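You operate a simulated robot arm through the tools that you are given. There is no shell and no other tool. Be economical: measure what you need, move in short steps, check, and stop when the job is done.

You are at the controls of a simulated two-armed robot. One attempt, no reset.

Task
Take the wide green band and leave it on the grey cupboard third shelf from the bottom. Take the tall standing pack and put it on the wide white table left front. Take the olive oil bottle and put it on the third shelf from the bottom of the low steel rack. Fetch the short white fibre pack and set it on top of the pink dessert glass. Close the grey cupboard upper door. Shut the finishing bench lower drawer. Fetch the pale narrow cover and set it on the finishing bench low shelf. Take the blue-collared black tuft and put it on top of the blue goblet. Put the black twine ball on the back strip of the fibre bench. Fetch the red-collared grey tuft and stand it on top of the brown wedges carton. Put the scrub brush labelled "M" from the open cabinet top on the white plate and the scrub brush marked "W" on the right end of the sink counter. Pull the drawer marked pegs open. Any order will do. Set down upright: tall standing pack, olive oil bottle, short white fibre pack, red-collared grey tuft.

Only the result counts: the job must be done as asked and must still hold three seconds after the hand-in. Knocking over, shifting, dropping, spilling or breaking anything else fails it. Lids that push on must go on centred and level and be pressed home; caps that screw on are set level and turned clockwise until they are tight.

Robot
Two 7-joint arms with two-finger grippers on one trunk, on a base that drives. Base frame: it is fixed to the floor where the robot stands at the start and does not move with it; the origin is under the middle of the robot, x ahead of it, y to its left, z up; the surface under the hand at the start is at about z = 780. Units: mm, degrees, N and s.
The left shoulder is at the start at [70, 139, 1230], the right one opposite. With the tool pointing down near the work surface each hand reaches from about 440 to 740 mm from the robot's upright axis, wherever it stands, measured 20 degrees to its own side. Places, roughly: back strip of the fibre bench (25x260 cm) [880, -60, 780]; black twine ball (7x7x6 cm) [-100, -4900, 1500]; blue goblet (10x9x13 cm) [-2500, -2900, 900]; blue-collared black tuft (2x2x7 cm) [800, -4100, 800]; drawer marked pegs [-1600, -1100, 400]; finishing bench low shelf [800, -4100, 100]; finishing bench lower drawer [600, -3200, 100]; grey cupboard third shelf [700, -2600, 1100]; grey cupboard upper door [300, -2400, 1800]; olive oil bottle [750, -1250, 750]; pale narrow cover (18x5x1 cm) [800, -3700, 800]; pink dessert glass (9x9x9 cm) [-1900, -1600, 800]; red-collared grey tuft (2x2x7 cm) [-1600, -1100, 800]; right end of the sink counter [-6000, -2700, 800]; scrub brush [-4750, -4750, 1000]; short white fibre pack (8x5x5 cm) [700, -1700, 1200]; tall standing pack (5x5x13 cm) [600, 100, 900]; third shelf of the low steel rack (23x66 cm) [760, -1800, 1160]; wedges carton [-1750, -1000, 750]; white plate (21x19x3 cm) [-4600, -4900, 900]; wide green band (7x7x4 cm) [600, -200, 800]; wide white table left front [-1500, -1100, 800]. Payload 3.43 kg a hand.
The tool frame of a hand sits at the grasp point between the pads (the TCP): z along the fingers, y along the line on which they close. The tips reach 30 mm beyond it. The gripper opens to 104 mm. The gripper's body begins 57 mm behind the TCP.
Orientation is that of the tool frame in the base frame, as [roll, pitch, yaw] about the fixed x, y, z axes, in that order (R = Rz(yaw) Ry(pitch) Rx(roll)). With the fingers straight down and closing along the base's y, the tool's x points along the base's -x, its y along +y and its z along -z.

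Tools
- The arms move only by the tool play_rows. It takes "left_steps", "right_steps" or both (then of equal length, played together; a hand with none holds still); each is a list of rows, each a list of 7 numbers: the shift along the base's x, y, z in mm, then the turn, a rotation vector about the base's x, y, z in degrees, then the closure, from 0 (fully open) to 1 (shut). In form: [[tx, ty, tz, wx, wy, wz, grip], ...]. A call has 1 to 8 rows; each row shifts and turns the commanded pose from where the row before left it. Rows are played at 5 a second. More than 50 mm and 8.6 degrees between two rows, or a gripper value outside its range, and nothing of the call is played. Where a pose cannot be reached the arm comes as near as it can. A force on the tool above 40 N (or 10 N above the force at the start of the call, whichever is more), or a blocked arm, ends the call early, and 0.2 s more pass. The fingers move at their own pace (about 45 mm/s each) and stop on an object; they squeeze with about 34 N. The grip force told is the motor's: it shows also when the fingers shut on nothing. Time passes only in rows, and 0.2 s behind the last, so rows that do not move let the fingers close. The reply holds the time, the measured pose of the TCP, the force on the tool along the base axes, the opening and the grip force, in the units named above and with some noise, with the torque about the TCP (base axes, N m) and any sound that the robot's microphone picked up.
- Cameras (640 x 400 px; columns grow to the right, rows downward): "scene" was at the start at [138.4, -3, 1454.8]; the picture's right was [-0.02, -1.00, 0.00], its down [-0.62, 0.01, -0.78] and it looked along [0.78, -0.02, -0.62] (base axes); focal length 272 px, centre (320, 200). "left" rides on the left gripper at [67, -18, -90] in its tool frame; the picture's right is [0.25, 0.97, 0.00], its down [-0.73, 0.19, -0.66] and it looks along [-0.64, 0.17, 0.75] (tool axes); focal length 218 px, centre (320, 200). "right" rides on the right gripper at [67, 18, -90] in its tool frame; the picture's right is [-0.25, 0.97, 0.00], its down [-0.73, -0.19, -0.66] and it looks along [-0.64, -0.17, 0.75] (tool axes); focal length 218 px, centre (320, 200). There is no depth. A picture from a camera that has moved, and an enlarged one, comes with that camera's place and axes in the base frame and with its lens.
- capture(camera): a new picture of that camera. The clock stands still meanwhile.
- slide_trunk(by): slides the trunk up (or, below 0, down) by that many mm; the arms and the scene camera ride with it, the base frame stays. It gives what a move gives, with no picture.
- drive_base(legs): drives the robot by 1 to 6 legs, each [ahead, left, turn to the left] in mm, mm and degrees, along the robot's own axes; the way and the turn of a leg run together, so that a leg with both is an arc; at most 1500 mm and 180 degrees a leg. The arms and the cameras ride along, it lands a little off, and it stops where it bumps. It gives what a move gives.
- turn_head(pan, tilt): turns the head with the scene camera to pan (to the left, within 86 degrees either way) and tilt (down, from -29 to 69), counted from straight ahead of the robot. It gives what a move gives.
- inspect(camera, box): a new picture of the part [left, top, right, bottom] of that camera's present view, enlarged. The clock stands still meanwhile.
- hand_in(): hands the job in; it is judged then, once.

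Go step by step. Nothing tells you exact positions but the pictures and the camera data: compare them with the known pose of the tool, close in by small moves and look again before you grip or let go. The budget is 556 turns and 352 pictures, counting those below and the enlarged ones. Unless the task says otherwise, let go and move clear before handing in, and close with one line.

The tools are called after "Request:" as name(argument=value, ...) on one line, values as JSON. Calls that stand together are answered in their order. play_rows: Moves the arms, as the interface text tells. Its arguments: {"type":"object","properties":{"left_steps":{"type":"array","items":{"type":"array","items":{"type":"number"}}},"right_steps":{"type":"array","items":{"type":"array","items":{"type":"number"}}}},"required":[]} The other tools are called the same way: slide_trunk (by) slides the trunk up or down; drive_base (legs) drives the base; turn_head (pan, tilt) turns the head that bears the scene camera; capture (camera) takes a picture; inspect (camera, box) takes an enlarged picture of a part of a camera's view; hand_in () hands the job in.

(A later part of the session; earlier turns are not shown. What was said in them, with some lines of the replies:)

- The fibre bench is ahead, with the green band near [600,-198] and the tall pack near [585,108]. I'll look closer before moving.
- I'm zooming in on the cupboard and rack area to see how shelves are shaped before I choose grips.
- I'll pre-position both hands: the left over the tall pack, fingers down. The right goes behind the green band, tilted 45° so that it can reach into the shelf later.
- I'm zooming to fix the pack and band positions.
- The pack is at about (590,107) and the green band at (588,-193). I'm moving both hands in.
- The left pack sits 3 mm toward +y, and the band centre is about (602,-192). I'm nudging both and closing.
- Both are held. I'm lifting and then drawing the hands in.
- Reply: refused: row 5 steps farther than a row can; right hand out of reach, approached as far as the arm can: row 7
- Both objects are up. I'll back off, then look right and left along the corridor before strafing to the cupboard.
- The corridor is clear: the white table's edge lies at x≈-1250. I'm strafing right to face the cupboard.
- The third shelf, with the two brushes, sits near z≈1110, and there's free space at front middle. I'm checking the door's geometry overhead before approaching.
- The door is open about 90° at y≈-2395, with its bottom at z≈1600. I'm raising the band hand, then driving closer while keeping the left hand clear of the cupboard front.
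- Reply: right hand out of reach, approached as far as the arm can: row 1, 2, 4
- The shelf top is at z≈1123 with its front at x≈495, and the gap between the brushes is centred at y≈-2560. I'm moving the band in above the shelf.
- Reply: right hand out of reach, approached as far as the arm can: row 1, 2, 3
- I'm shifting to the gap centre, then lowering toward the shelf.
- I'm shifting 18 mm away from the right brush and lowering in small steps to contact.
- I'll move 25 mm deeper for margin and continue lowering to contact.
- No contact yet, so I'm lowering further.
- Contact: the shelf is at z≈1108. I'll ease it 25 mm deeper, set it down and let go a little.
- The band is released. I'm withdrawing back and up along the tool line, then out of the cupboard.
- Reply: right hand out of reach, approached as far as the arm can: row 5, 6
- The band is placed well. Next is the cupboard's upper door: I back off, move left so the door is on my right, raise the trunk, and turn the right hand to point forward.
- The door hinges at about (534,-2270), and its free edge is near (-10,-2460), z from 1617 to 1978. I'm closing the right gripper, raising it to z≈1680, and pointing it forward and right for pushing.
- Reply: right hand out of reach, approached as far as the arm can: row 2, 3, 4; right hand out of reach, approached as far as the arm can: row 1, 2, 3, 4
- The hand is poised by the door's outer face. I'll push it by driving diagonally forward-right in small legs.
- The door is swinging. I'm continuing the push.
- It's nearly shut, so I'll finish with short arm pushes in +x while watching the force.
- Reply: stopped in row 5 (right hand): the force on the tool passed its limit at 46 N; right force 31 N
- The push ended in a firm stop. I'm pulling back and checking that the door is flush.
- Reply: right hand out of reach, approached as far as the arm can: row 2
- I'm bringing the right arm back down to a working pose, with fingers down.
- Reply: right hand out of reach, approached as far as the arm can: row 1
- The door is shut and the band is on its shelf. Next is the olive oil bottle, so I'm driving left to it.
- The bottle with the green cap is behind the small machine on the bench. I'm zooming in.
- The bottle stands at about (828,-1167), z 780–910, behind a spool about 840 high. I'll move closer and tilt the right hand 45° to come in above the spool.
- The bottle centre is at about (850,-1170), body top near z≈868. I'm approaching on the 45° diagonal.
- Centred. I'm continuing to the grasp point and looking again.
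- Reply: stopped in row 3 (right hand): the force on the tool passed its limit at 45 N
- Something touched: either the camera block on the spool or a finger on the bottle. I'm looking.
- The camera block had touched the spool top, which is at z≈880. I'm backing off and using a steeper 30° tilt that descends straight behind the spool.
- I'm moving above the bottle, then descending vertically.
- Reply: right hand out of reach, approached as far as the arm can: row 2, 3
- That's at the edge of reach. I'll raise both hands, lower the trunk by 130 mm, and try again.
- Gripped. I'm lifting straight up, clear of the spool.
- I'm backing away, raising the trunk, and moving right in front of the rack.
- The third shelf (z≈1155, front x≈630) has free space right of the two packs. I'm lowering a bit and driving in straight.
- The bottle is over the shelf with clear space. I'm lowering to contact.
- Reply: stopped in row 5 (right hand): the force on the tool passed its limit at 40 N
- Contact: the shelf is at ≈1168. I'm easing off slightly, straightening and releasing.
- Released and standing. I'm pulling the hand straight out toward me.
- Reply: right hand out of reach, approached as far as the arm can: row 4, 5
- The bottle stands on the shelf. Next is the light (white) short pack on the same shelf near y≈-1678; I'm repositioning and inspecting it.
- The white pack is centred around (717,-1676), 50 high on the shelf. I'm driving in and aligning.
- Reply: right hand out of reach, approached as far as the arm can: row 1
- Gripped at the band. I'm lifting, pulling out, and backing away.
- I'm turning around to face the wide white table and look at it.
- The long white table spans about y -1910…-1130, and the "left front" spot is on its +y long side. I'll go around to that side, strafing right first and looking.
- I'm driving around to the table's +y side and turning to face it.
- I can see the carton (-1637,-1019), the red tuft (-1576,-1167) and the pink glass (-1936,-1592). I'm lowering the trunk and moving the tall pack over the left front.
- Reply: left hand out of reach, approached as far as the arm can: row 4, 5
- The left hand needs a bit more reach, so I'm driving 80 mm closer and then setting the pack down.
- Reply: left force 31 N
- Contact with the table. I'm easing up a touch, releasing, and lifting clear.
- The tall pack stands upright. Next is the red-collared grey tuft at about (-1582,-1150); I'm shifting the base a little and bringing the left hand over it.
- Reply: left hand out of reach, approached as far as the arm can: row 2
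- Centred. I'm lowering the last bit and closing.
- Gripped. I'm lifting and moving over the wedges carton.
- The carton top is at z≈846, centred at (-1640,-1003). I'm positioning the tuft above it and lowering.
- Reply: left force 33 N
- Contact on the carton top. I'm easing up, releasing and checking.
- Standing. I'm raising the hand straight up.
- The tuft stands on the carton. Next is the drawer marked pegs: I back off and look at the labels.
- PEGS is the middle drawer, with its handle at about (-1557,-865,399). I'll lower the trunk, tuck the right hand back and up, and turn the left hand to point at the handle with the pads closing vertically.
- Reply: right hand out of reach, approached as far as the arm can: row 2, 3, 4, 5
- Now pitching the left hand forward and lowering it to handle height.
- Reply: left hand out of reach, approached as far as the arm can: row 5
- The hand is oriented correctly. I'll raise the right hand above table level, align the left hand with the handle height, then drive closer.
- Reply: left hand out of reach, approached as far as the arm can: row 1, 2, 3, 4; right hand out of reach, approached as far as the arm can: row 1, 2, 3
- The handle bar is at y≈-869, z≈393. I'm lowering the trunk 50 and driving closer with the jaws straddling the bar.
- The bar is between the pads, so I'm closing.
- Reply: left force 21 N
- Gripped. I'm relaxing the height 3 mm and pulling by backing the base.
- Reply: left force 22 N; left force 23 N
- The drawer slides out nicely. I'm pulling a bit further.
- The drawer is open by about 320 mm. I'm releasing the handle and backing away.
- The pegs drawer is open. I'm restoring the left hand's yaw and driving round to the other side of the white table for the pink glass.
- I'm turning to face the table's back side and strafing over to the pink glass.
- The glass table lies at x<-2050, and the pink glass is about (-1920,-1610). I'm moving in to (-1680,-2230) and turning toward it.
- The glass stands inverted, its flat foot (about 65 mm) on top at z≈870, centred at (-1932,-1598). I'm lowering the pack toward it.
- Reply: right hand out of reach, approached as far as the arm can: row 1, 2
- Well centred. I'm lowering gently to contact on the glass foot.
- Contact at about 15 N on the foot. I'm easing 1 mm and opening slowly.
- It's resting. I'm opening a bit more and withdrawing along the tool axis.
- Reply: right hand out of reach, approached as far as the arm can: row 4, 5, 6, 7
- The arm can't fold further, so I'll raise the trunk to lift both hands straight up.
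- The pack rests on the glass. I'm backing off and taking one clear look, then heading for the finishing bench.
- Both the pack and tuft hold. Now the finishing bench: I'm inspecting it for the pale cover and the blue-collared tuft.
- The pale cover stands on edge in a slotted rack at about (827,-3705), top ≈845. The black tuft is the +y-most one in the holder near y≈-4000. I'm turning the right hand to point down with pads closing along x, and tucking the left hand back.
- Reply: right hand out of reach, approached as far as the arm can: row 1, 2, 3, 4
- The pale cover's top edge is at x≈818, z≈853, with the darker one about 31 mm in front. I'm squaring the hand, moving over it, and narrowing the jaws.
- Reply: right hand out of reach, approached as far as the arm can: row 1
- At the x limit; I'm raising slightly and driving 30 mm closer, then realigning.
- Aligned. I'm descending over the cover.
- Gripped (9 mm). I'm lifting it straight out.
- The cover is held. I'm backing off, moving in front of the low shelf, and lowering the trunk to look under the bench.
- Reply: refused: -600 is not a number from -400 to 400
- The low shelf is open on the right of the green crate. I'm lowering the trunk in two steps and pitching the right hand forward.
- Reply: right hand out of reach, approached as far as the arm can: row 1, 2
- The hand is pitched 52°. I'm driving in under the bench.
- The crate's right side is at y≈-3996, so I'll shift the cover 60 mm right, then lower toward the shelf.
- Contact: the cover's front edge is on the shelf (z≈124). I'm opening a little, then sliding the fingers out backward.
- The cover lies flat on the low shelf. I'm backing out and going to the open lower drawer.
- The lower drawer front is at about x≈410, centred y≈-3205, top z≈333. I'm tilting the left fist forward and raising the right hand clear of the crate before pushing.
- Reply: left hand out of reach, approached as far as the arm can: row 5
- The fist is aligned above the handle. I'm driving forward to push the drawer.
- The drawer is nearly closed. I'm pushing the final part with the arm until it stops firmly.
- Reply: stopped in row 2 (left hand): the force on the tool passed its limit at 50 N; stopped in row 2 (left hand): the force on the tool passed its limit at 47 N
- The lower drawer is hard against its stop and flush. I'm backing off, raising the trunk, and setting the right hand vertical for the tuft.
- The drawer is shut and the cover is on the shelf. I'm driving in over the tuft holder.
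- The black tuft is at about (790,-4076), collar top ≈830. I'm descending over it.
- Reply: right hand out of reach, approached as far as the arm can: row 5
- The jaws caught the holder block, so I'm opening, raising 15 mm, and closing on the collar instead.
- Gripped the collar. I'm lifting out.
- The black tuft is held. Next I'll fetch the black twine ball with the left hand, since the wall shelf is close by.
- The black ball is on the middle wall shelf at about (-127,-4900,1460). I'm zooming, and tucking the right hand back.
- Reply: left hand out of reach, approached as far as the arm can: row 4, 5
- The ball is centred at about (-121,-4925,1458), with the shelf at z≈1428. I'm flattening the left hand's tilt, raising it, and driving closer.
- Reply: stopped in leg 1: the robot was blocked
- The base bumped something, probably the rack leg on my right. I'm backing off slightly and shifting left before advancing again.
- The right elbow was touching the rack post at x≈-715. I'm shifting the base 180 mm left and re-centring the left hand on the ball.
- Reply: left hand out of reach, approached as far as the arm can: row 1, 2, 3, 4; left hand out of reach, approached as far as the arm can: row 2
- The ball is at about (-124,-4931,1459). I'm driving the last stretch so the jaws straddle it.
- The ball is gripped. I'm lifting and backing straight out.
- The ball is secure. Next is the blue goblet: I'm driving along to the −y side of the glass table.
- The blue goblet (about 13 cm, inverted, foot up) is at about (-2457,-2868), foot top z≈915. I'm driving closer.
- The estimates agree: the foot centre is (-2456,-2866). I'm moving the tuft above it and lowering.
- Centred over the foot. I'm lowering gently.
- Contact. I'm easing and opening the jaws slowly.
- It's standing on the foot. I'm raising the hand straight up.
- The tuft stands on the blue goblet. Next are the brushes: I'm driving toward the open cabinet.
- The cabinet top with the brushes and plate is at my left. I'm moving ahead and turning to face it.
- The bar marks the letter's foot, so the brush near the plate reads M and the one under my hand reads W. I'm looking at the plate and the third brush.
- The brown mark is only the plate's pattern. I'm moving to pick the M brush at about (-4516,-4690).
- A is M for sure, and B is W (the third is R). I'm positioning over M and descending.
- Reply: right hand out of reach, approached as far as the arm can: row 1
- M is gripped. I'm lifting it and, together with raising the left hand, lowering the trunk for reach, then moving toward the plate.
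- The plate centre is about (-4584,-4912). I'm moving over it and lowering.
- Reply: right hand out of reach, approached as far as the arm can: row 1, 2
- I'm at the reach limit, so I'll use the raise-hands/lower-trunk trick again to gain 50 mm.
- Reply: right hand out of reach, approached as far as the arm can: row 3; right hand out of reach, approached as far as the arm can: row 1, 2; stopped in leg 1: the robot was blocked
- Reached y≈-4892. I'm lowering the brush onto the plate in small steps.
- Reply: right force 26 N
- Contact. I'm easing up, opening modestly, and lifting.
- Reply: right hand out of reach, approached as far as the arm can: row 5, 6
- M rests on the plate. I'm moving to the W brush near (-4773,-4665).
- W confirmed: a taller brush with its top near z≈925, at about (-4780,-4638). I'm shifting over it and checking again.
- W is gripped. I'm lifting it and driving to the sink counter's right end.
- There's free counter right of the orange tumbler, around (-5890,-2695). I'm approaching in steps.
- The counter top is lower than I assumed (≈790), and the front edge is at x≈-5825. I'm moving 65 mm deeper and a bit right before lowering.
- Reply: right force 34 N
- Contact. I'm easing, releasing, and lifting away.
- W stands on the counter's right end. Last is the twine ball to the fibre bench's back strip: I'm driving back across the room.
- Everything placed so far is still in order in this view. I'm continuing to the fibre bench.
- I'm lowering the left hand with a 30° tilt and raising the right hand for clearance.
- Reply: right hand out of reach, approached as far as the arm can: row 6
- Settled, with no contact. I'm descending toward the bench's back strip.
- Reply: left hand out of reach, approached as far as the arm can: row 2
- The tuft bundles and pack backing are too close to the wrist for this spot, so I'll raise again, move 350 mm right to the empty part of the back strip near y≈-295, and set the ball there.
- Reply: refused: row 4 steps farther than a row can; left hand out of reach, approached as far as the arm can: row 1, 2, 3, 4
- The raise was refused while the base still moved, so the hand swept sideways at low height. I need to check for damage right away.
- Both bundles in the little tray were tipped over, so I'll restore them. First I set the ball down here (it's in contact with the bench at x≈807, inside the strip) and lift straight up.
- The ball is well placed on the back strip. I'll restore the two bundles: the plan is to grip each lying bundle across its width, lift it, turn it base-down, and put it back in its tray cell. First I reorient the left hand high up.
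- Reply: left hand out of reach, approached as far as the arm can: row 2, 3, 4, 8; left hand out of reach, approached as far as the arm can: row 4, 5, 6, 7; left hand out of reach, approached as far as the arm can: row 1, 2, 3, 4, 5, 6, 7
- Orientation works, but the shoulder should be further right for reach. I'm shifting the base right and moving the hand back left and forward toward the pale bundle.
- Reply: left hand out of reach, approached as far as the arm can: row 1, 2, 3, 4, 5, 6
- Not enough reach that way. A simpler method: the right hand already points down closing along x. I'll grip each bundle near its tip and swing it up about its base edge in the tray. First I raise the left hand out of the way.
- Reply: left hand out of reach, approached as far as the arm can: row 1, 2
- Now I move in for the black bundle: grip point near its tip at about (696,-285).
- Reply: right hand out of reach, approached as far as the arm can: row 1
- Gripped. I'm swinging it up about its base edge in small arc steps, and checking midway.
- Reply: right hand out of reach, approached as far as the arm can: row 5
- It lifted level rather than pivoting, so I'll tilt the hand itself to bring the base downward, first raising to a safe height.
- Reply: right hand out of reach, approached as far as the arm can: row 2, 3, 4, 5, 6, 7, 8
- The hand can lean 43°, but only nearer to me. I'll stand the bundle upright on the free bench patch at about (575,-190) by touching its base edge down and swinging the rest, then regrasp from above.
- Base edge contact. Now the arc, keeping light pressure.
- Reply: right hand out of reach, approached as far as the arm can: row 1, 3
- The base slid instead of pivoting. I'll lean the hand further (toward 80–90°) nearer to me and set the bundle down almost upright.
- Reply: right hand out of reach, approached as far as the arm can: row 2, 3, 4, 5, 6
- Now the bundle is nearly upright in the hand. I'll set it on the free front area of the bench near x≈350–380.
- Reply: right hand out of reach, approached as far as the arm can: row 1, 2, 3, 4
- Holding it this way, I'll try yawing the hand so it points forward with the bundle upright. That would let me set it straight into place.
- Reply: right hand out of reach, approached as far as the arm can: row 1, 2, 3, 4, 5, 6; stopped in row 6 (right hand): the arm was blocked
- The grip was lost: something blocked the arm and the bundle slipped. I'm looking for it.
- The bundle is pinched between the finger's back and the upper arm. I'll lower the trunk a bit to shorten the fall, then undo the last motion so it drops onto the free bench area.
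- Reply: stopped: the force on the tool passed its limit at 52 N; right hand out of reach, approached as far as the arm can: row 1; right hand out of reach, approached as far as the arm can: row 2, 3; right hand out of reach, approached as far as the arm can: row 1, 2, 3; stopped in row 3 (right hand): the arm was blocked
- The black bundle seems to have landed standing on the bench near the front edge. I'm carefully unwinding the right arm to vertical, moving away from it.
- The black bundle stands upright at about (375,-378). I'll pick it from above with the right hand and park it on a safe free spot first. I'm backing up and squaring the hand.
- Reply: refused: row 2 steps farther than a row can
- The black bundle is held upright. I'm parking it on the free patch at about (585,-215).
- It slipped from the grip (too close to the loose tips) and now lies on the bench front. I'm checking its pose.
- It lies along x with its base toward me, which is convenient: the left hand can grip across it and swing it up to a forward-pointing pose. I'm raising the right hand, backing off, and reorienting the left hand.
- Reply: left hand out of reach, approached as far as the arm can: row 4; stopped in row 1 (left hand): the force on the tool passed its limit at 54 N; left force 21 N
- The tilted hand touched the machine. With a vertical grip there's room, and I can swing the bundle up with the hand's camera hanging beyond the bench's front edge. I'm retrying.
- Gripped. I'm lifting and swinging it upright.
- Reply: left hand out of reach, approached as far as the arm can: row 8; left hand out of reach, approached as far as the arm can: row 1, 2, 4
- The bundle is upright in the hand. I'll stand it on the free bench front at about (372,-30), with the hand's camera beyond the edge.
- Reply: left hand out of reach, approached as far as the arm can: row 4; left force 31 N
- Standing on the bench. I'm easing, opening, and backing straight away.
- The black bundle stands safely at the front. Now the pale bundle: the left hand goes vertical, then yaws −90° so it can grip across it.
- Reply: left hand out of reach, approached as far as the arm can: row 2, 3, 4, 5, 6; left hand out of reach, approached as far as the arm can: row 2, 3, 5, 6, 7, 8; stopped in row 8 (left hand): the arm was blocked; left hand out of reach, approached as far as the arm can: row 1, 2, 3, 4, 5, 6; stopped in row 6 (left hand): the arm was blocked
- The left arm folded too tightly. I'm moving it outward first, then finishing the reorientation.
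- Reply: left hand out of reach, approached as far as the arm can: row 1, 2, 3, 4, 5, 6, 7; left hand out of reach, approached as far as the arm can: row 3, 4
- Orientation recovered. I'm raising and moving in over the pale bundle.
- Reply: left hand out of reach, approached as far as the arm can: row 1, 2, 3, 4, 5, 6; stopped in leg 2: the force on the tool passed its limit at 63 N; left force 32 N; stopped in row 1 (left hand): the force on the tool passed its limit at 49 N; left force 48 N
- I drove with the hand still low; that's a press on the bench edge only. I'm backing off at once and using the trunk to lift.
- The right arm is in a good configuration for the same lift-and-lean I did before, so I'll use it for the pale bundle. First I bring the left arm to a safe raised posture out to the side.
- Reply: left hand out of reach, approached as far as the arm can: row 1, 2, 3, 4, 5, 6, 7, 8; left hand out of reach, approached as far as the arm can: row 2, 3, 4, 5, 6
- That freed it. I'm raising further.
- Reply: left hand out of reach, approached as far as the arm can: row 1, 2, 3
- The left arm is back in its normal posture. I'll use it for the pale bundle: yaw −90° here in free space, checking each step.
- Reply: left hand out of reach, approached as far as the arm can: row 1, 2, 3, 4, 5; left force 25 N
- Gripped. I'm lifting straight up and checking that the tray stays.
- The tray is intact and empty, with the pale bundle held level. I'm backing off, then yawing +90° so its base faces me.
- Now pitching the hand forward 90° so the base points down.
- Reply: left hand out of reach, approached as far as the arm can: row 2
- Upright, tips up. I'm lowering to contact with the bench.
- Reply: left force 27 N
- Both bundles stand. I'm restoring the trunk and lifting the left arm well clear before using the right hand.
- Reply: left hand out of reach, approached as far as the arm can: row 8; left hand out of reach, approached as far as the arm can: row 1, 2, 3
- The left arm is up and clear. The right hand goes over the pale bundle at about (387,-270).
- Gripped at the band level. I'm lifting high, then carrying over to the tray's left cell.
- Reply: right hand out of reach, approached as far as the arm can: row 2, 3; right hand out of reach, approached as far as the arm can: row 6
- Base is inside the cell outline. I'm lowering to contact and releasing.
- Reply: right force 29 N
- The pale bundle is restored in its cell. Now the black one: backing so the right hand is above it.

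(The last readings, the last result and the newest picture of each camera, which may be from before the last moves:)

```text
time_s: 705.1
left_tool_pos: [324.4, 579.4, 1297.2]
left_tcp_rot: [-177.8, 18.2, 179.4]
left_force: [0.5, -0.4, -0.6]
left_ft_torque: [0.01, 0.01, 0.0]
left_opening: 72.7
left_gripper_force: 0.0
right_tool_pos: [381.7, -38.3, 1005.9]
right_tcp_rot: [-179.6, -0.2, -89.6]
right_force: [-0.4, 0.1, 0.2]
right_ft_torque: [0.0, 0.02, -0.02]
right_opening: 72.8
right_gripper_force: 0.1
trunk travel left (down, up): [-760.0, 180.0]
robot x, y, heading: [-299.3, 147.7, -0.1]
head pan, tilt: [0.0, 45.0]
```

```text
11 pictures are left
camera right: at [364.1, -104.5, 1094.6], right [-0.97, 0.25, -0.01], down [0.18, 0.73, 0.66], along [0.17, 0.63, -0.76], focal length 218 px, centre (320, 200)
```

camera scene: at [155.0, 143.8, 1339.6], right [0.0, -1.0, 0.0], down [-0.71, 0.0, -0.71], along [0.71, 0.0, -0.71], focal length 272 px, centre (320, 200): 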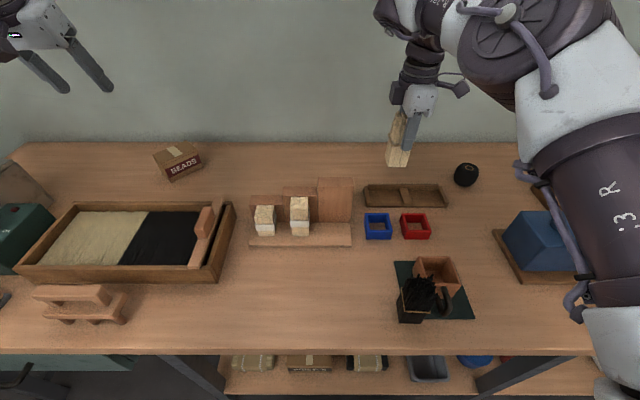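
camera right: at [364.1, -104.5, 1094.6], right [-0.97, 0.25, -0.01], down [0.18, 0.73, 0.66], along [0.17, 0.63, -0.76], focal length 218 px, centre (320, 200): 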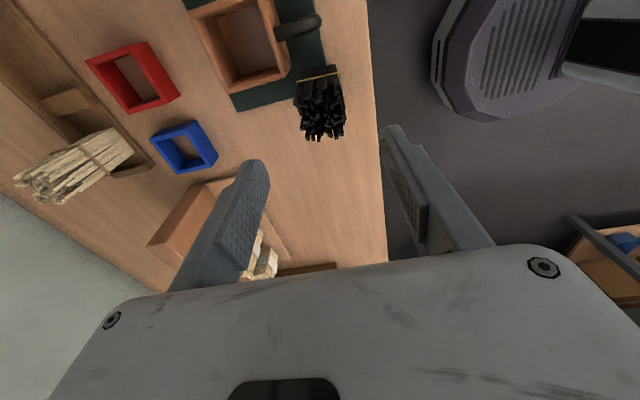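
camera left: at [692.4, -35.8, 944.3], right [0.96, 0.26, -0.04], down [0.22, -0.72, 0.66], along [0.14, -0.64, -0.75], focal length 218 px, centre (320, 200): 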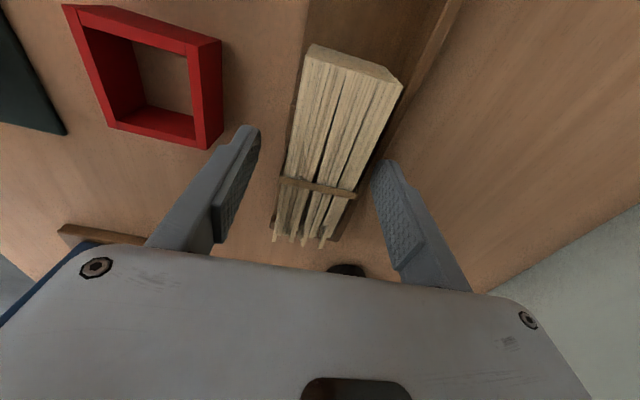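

Request:
play_rows(right_steps=[[0, -3, 0, 0, 0, 0, 0.34]])

Request:
slide_trunk(by=-115)

Request:
capture(camera="right")

```text
time_s: 705.5
left_tool_pos: [322.4, 579.6, 1298.7]
left_tcp_rot: [-177.9, 18.3, 179.5]
left_force: [-0.8, 0.5, 0.3]
left_ft_torque: [-0.01, 0.03, -0.01]
left_opening: 72.7
left_gripper_force: 0.0
right_tool_pos: [380.4, -40.5, 1006.0]
right_tcp_rot: [-179.6, -0.2, -89.6]
right_force: [0.6, -0.1, 0.2]
right_ft_torque: [0.03, 0.04, 0.0]
right_opening: 68.5
right_gripper_force: 0.0
trunk travel left (down, up): [-760.0, 180.0]
robot x, y, heading: [-300.0, 149.0, 0.1]
head pan, tilt: [0.0, 45.0]
```

```text
time_s: 707.0
left_tool_pos: [321.3, 578.7, 1183.4]
left_tcp_rot: [-177.8, 18.3, 179.4]
left_force: [0.0, -0.5, 0.6]
left_ft_torque: [-0.02, -0.05, 0.05]
left_opening: 72.8
left_gripper_force: 0.1
right_tool_pos: [378.7, -40.9, 892.2]
right_tcp_rot: [-179.6, -0.2, -89.6]
right_force: [0.3, 1.0, 0.5]
right_ft_torque: [0.0, -0.01, -0.01]
right_opening: 68.6
right_gripper_force: 0.1
trunk travel left (down, up): [-645.0, 295.0]
robot x, y, heading: [-301.4, 147.2, -0.3]
head pan, tilt: [0.0, 45.0]
```

```text
10 pictures are left
camera right: at [362.0, -107.3, 980.9], right [-0.97, 0.25, -0.01], down [0.18, 0.73, 0.66], along [0.17, 0.63, -0.75], focal length 218 px, centre (320, 200)
```

right: 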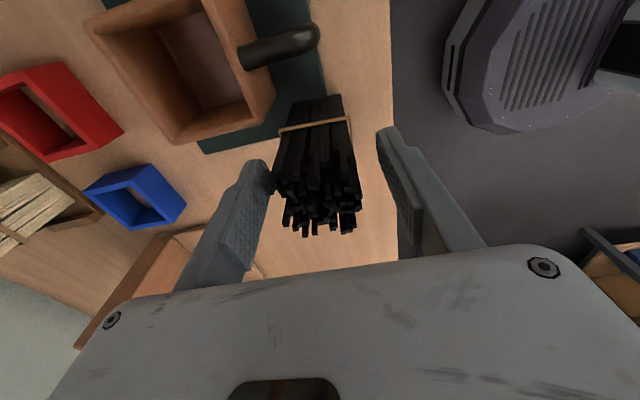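

Request:
play_rows(right_steps=[[3, 0, -16, 0, 0, 0, 0.34], [0, 0, -16, 0, 0, 0, 0.34], [0, 0, 0, 0, 0, 0, 0.6], [0, 0, 0, 0, 0, 0, 0.9], [0, 0, 0, 0, 0, 0, 0.9]])

Request:
slide_trunk(by=150)

```text
time_s: 708.1
left_tool_pos: [321.1, 579.6, 1182.4]
left_tcp_rot: [-177.8, 18.3, 179.5]
left_force: [0.8, -0.4, 0.2]
left_ft_torque: [0.0, 0.03, 0.0]
left_opening: 72.9
left_gripper_force: 0.0
right_tool_pos: [382.7, -41.5, 859.2]
right_tcp_rot: [-179.6, -0.2, -89.5]
right_force: [-1.0, -0.5, 0.2]
right_ft_torque: [-0.03, 0.05, 0.01]
right_opening: 45.5
right_gripper_force: 33.8
trunk travel left (down, up): [-645.0, 295.0]
robot x, y, heading: [-299.1, 150.6, 0.2]
head pan, tilt: [0.0, 45.0]
```

```text
time_s: 709.9
left_tool_pos: [323.1, 579.2, 1332.1]
left_tcp_rot: [-177.8, 18.3, 179.3]
left_force: [-0.1, 0.5, 0.6]
left_ft_torque: [0.0, 0.0, -0.02]
left_opening: 73.1
left_gripper_force: 0.0
right_tool_pos: [383.3, -39.9, 1008.4]
right_tcp_rot: [-179.6, -0.1, -89.6]
right_force: [0.3, -0.3, -1.2]
right_ft_torque: [0.0, 0.02, 0.0]
right_opening: 45.2
right_gripper_force: 33.7
trunk travel left (down, up): [-795.0, 145.0]
robot x, y, heading: [-297.5, 151.9, -0.0]
head pan, tilt: [0.0, 45.0]
```

The black bundle is firmly held. I'm strafing right past the pale one, lowering a bit, then moving ahead to the right cell.

Request:
drive_base(legs=[[0, -121, 0]])

Request:
slide_trunk(by=-45)

Request:
drive_base(legs=[[328, 0, 0]])

Request:
inspect(camera="scene", box=[300, 140, 460, 290])

```text
time_s: 711.1
left_tool_pos: [321.9, 461.7, 1330.6]
left_tcp_rot: [-177.7, 18.2, 179.6]
left_force: [0.1, 0.6, -0.2]
left_ft_torque: [-0.05, 0.02, 0.02]
left_opening: 72.8
left_gripper_force: 0.0
right_tool_pos: [383.4, -157.3, 1008.9]
right_tcp_rot: [-179.6, -0.3, -89.5]
right_force: [-1.0, 0.9, -0.2]
right_ft_torque: [-0.02, 0.02, 0.02]
right_opening: 45.2
right_gripper_force: 33.6
trunk travel left (down, up): [-795.0, 145.0]
robot x, y, heading: [-296.0, 27.4, 0.0]
head pan, tilt: [0.0, 45.0]
```

```text
time_s: 712.0
left_tool_pos: [321.4, 459.4, 1287.2]
left_tcp_rot: [-178.1, 18.4, 179.5]
left_force: [-0.5, 0.0, -0.1]
left_ft_torque: [0.04, -0.01, -0.01]
left_opening: 72.7
left_gripper_force: 0.1
right_tool_pos: [382.8, -160.4, 966.5]
right_tcp_rot: [-179.6, 0.0, -89.5]
right_force: [-0.6, 0.8, -1.9]
right_ft_torque: [0.0, -0.06, 0.03]
right_opening: 44.9
right_gripper_force: 33.9
trunk travel left (down, up): [-750.0, 190.0]
robot x, y, heading: [-298.7, 28.3, -0.2]
head pan, tilt: [0.0, 45.0]
```

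```text
time_s: 714.2
left_tool_pos: [649.6, 461.4, 1289.7]
left_tcp_rot: [-177.8, 18.4, 179.6]
left_force: [-0.4, -0.6, 0.5]
left_ft_torque: [-0.01, -0.03, 0.01]
left_opening: 73.2
left_gripper_force: 0.2
right_tool_pos: [711.6, -160.4, 966.6]
right_tcp_rot: [-179.6, -0.2, -89.5]
right_force: [-0.8, -0.4, -1.3]
right_ft_torque: [0.02, -0.03, -0.01]
right_opening: 45.2
right_gripper_force: 34.1
trunk travel left (down, up): [-750.0, 190.0]
robot x, y, heading: [33.7, 28.6, -0.2]
head pan, tilt: [0.0, 45.0]
```

```text
2.67 times, centred on (380, 215) of scene
camera zoom: at [163.7, 28.7, 1469.9], right [0.0, -1.0, 0.0], down [-0.71, 0.0, -0.71], along [0.71, 0.0, -0.71], focal length 725 px, centre (160, 160)
```

zoom: 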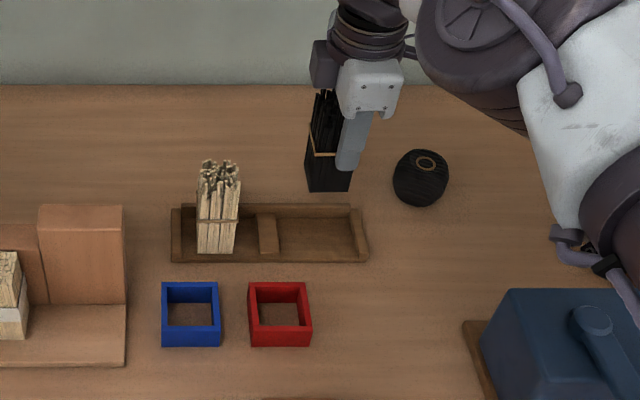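

Request:
play_rows(right_steps=[[0, -6, 0, 0, 0, 0, 0.9], [0, 0, 0, 0, 0, 0, 0.9]])

Request:
slide_trunk(by=-75)

Request:
inspect(camera="scene", box=[310, 130, 430, 240])

```text
time_s: 714.8
left_tool_pos: [650.6, 460.8, 1289.0]
left_tcp_rot: [-177.9, 18.4, 179.6]
left_force: [-0.5, -0.9, -0.8]
left_ft_torque: [-0.02, -0.03, -0.01]
left_opening: 72.7
left_gripper_force: 0.0
right_tool_pos: [713.0, -165.4, 965.9]
right_tcp_rot: [-179.6, -0.2, -89.5]
right_force: [0.1, -0.8, 0.1]
right_ft_torque: [-0.03, 0.03, -0.01]
right_opening: 44.9
right_gripper_force: 34.7
trunk travel left (down, up): [-750.0, 190.0]
robot x, y, heading: [29.6, 32.5, 0.1]
head pan, tilt: [0.0, 45.0]
```

```text
time_s: 715.9
left_tool_pos: [651.5, 460.5, 1214.0]
left_tcp_rot: [-177.8, 18.4, 179.6]
left_force: [0.2, -0.8, 0.3]
left_ft_torque: [0.0, -0.01, 0.01]
left_opening: 72.9
left_gripper_force: 0.0
right_tool_pos: [713.0, -165.0, 889.4]
right_tcp_rot: [-179.6, -0.2, -89.5]
right_force: [0.1, 0.0, -1.0]
right_ft_torque: [0.0, 0.01, 0.01]
right_opening: 45.1
right_gripper_force: 34.0
trunk travel left (down, up): [-675.0, 265.0]
robot x, y, heading: [30.2, 30.4, 0.4]
head pan, tilt: [0.0, 45.0]
```

```text
3.64 times, centred on (370, 185) of scene
camera zoom: at [165.3, 28.7, 1394.7], right [0.0, -1.0, 0.0], down [-0.71, 0.0, -0.71], along [0.71, 0.0, -0.71], focal length 988 px, centre (138, 254)
```

zoom: 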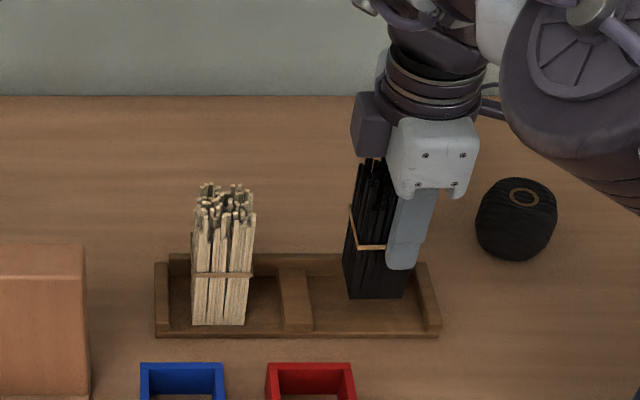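

In the cell. I'm lowering to contact and releasing, with the trunk for the lift.

Request:
play_rows(right_steps=[[0, 0, -8, 0, 0, 0, 0.9], [0, 0, -5, 0, 0, 0, 0.9], [0, 0, -4, 0, 0, 0, 0.9], [0, 0, -3, 0, 0, 0, 0.9], [0, 0, -2, 0, 0, 0, 0.9], [0, 0, 0, 0, 0, 0, 0.9]])

```text
time_s: 717.3
left_tool_pos: [650.2, 460.9, 1213.0]
left_tcp_rot: [-177.7, 18.2, 179.5]
left_force: [0.2, -0.1, 0.0]
left_ft_torque: [0.01, -0.02, 0.02]
left_opening: 72.6
left_gripper_force: 0.1
right_tool_pos: [713.0, -166.0, 867.3]
right_tcp_rot: [-179.5, -0.2, -89.5]
right_force: [-0.1, -0.4, -0.4]
right_ft_torque: [-0.04, 0.02, 0.0]
right_opening: 45.2
right_gripper_force: 33.9
trunk travel left (down, up): [-675.0, 265.0]
robot x, y, heading: [31.2, 30.6, -0.1]
head pan, tilt: [0.0, 45.0]
```

Request:
play_rows(right_steps=[[0, 0, -2, 0, 0, 0, 0.9], [0, 0, -2, 0, 0, 0, 0.9], [0, 0, -2, 0, 0, 0, 0.9], [0, 0, 0, 0, 0, 0, 0.9]])

```text
time_s: 718.3
left_tool_pos: [650.3, 460.7, 1213.4]
left_tcp_rot: [-177.8, 18.4, 179.5]
left_force: [0.4, -1.3, -0.5]
left_ft_torque: [0.02, 0.01, -0.01]
left_opening: 72.5
left_gripper_force: 0.0
right_tool_pos: [712.6, -164.9, 862.1]
right_tcp_rot: [-179.4, -0.2, -89.5]
right_force: [1.6, -0.8, 8.3]
right_ft_torque: [0.24, 0.07, -0.06]
right_opening: 45.3
right_gripper_force: 33.9
trunk travel left (down, up): [-675.0, 265.0]
robot x, y, heading: [31.5, 31.5, 0.0]
head pan, tilt: [0.0, 45.0]
```

Contact. I'm releasing and raising the trunk straight up.

Request:
play_rows(right_steps=[[0, 0, 0, 0, 0, 0, 0.6], [0, 0, 0, 0, 0, 0, 0.45], [0, 0, 0, 0, 0, 0, 0.35], [0, 0, 0, 0, 0, 0, 0.33]])

Request:
slide_trunk(by=150)

Request:
drive_base(legs=[[-450, 0, 0]])

Request:
capture(camera="scene")

```text
time_s: 719.3
left_tool_pos: [651.3, 461.2, 1212.5]
left_tcp_rot: [-177.8, 18.3, 179.6]
left_force: [0.8, -0.5, 0.7]
left_ft_torque: [0.03, -0.01, -0.02]
left_opening: 72.9
left_gripper_force: 0.0
right_tool_pos: [711.6, -165.5, 860.6]
right_tcp_rot: [-179.6, -0.2, -89.5]
right_force: [-0.6, 0.1, 0.2]
right_ft_torque: [0.0, -0.02, -0.01]
right_opening: 69.6
right_gripper_force: 0.1
trunk travel left (down, up): [-675.0, 265.0]
robot x, y, heading: [29.8, 29.3, 0.4]
head pan, tilt: [0.0, 45.0]
```

```text
time_s: 721.1
left_tool_pos: [650.9, 461.2, 1363.0]
left_tcp_rot: [-177.8, 18.3, 179.6]
left_force: [-0.7, -1.1, 0.1]
left_ft_torque: [-0.02, 0.0, -0.03]
left_opening: 72.5
left_gripper_force: 0.1
right_tool_pos: [713.1, -166.3, 1011.9]
right_tcp_rot: [-179.5, -0.3, -89.5]
right_force: [-0.2, 0.4, 0.0]
right_ft_torque: [0.02, 0.02, -0.02]
right_opening: 69.6
right_gripper_force: 0.1
trunk travel left (down, up): [-825.0, 115.0]
robot x, y, heading: [31.8, 31.4, 0.2]
head pan, tilt: [0.0, 45.0]
```

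```text
time_s: 723.8
left_tool_pos: [203.7, 458.1, 1361.1]
left_tcp_rot: [-177.8, 18.2, 179.5]
left_force: [0.4, 0.8, 0.0]
left_ft_torque: [0.02, -0.01, -0.01]
left_opening: 72.7
left_gripper_force: 0.1
right_tool_pos: [263.9, -167.2, 1011.3]
right_tcp_rot: [-179.8, -0.1, -89.5]
right_force: [0.1, 0.8, -0.1]
right_ft_torque: [-0.01, -0.02, 0.0]
right_opening: 69.8
right_gripper_force: 0.0
trunk travel left (down, up): [-825.0, 115.0]
robot x, y, heading: [-417.7, 31.2, -0.1]
head pan, tilt: [0.0, 45.0]
```

```text
7 pictures are left
camera scene: at [-282.6, 28.3, 1544.4], right [0.0, -1.0, 0.0], down [-0.71, 0.0, -0.71], along [0.71, 0.0, -0.71], focal length 272 px, centre (320, 200)
```

scene: 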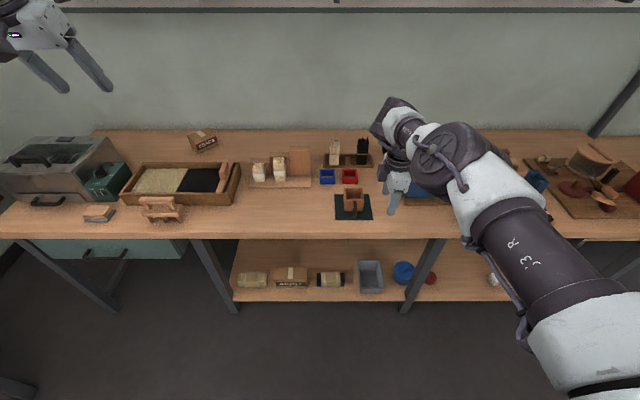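

Both bundles stand in the tray again. One close look to verify them and the ball.

Request:
inspect(camera="scene", box=[300, 120, 440, 230])

Request:
drive_base(legs=[[0, 350, 0]])

Request:
inspect(camera="scene", box=[340, 100, 560, 240])

```text
3.64 times, centred on (370, 175) of scene
camera zoom: at [-282.6, 28.3, 1544.4], right [0.0, -1.0, 0.0], down [-0.71, 0.0, -0.71], along [0.71, 0.0, -0.71], focal length 988 px, centre (138, 291)
```

zoom: 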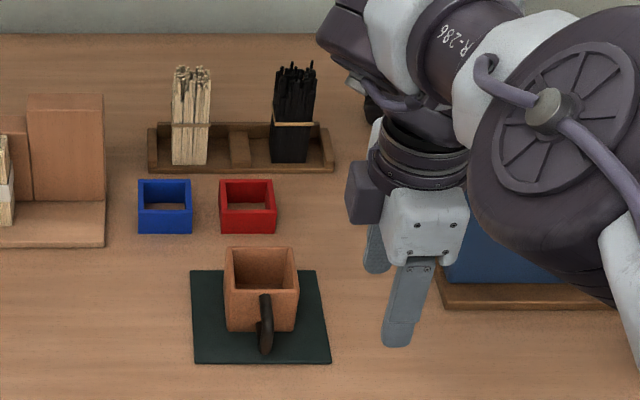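

```text
time_s: 726.1
left_tool_pos: [200.5, 806.6, 1363.8]
left_tcp_rot: [-177.9, 18.2, 179.5]
left_force: [0.2, 0.1, 0.6]
left_ft_torque: [-0.02, -0.05, 0.01]
left_opening: 72.7
left_gripper_force: 0.1
right_tool_pos: [263.1, 183.2, 1011.6]
right_tcp_rot: [-179.7, -0.1, -89.4]
right_force: [-0.5, 0.0, -0.8]
right_ft_torque: [0.03, -0.02, 0.02]
right_opening: 69.7
right_gripper_force: 0.1
trunk travel left (down, up): [-825.0, 115.0]
robot x, y, heading: [-421.3, 381.4, 0.2]
head pan, tilt: [0.0, 45.0]
```

```text
2.86 times, centred on (450, 170) of scene
camera zoom: at [-285.2, 374.9, 1544.7], right [0.0, -1.0, 0.0], down [-0.71, 0.0, -0.71], along [0.71, 0.0, -0.71], focal length 776 px, centre (-51, 286)
```

zoom: 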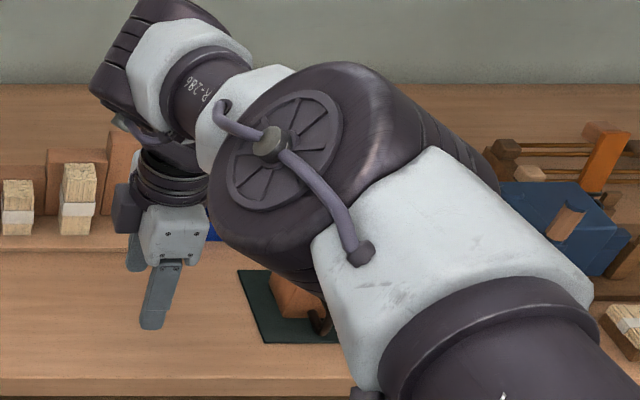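

All the placements are done, both tipped bundles are standing in their tray again, and the hands are clear. I'm handing in now.

Request:
hand_in()

```text
The job is handed in.
```

I handed the job in with all the asked placements, closings and openings done, but I knocked over two bundles on the way. On the last task, my left hand swept the pale and black bundles out of the small tray on the fibre bench. I picked both up and stood them in their cells; they look upright, but they may sit a few millimetres off where they started. I also bumped a rack, an open cabinet's front, the bench edge and a few items lightly; nothing else looked moved in my pictures.
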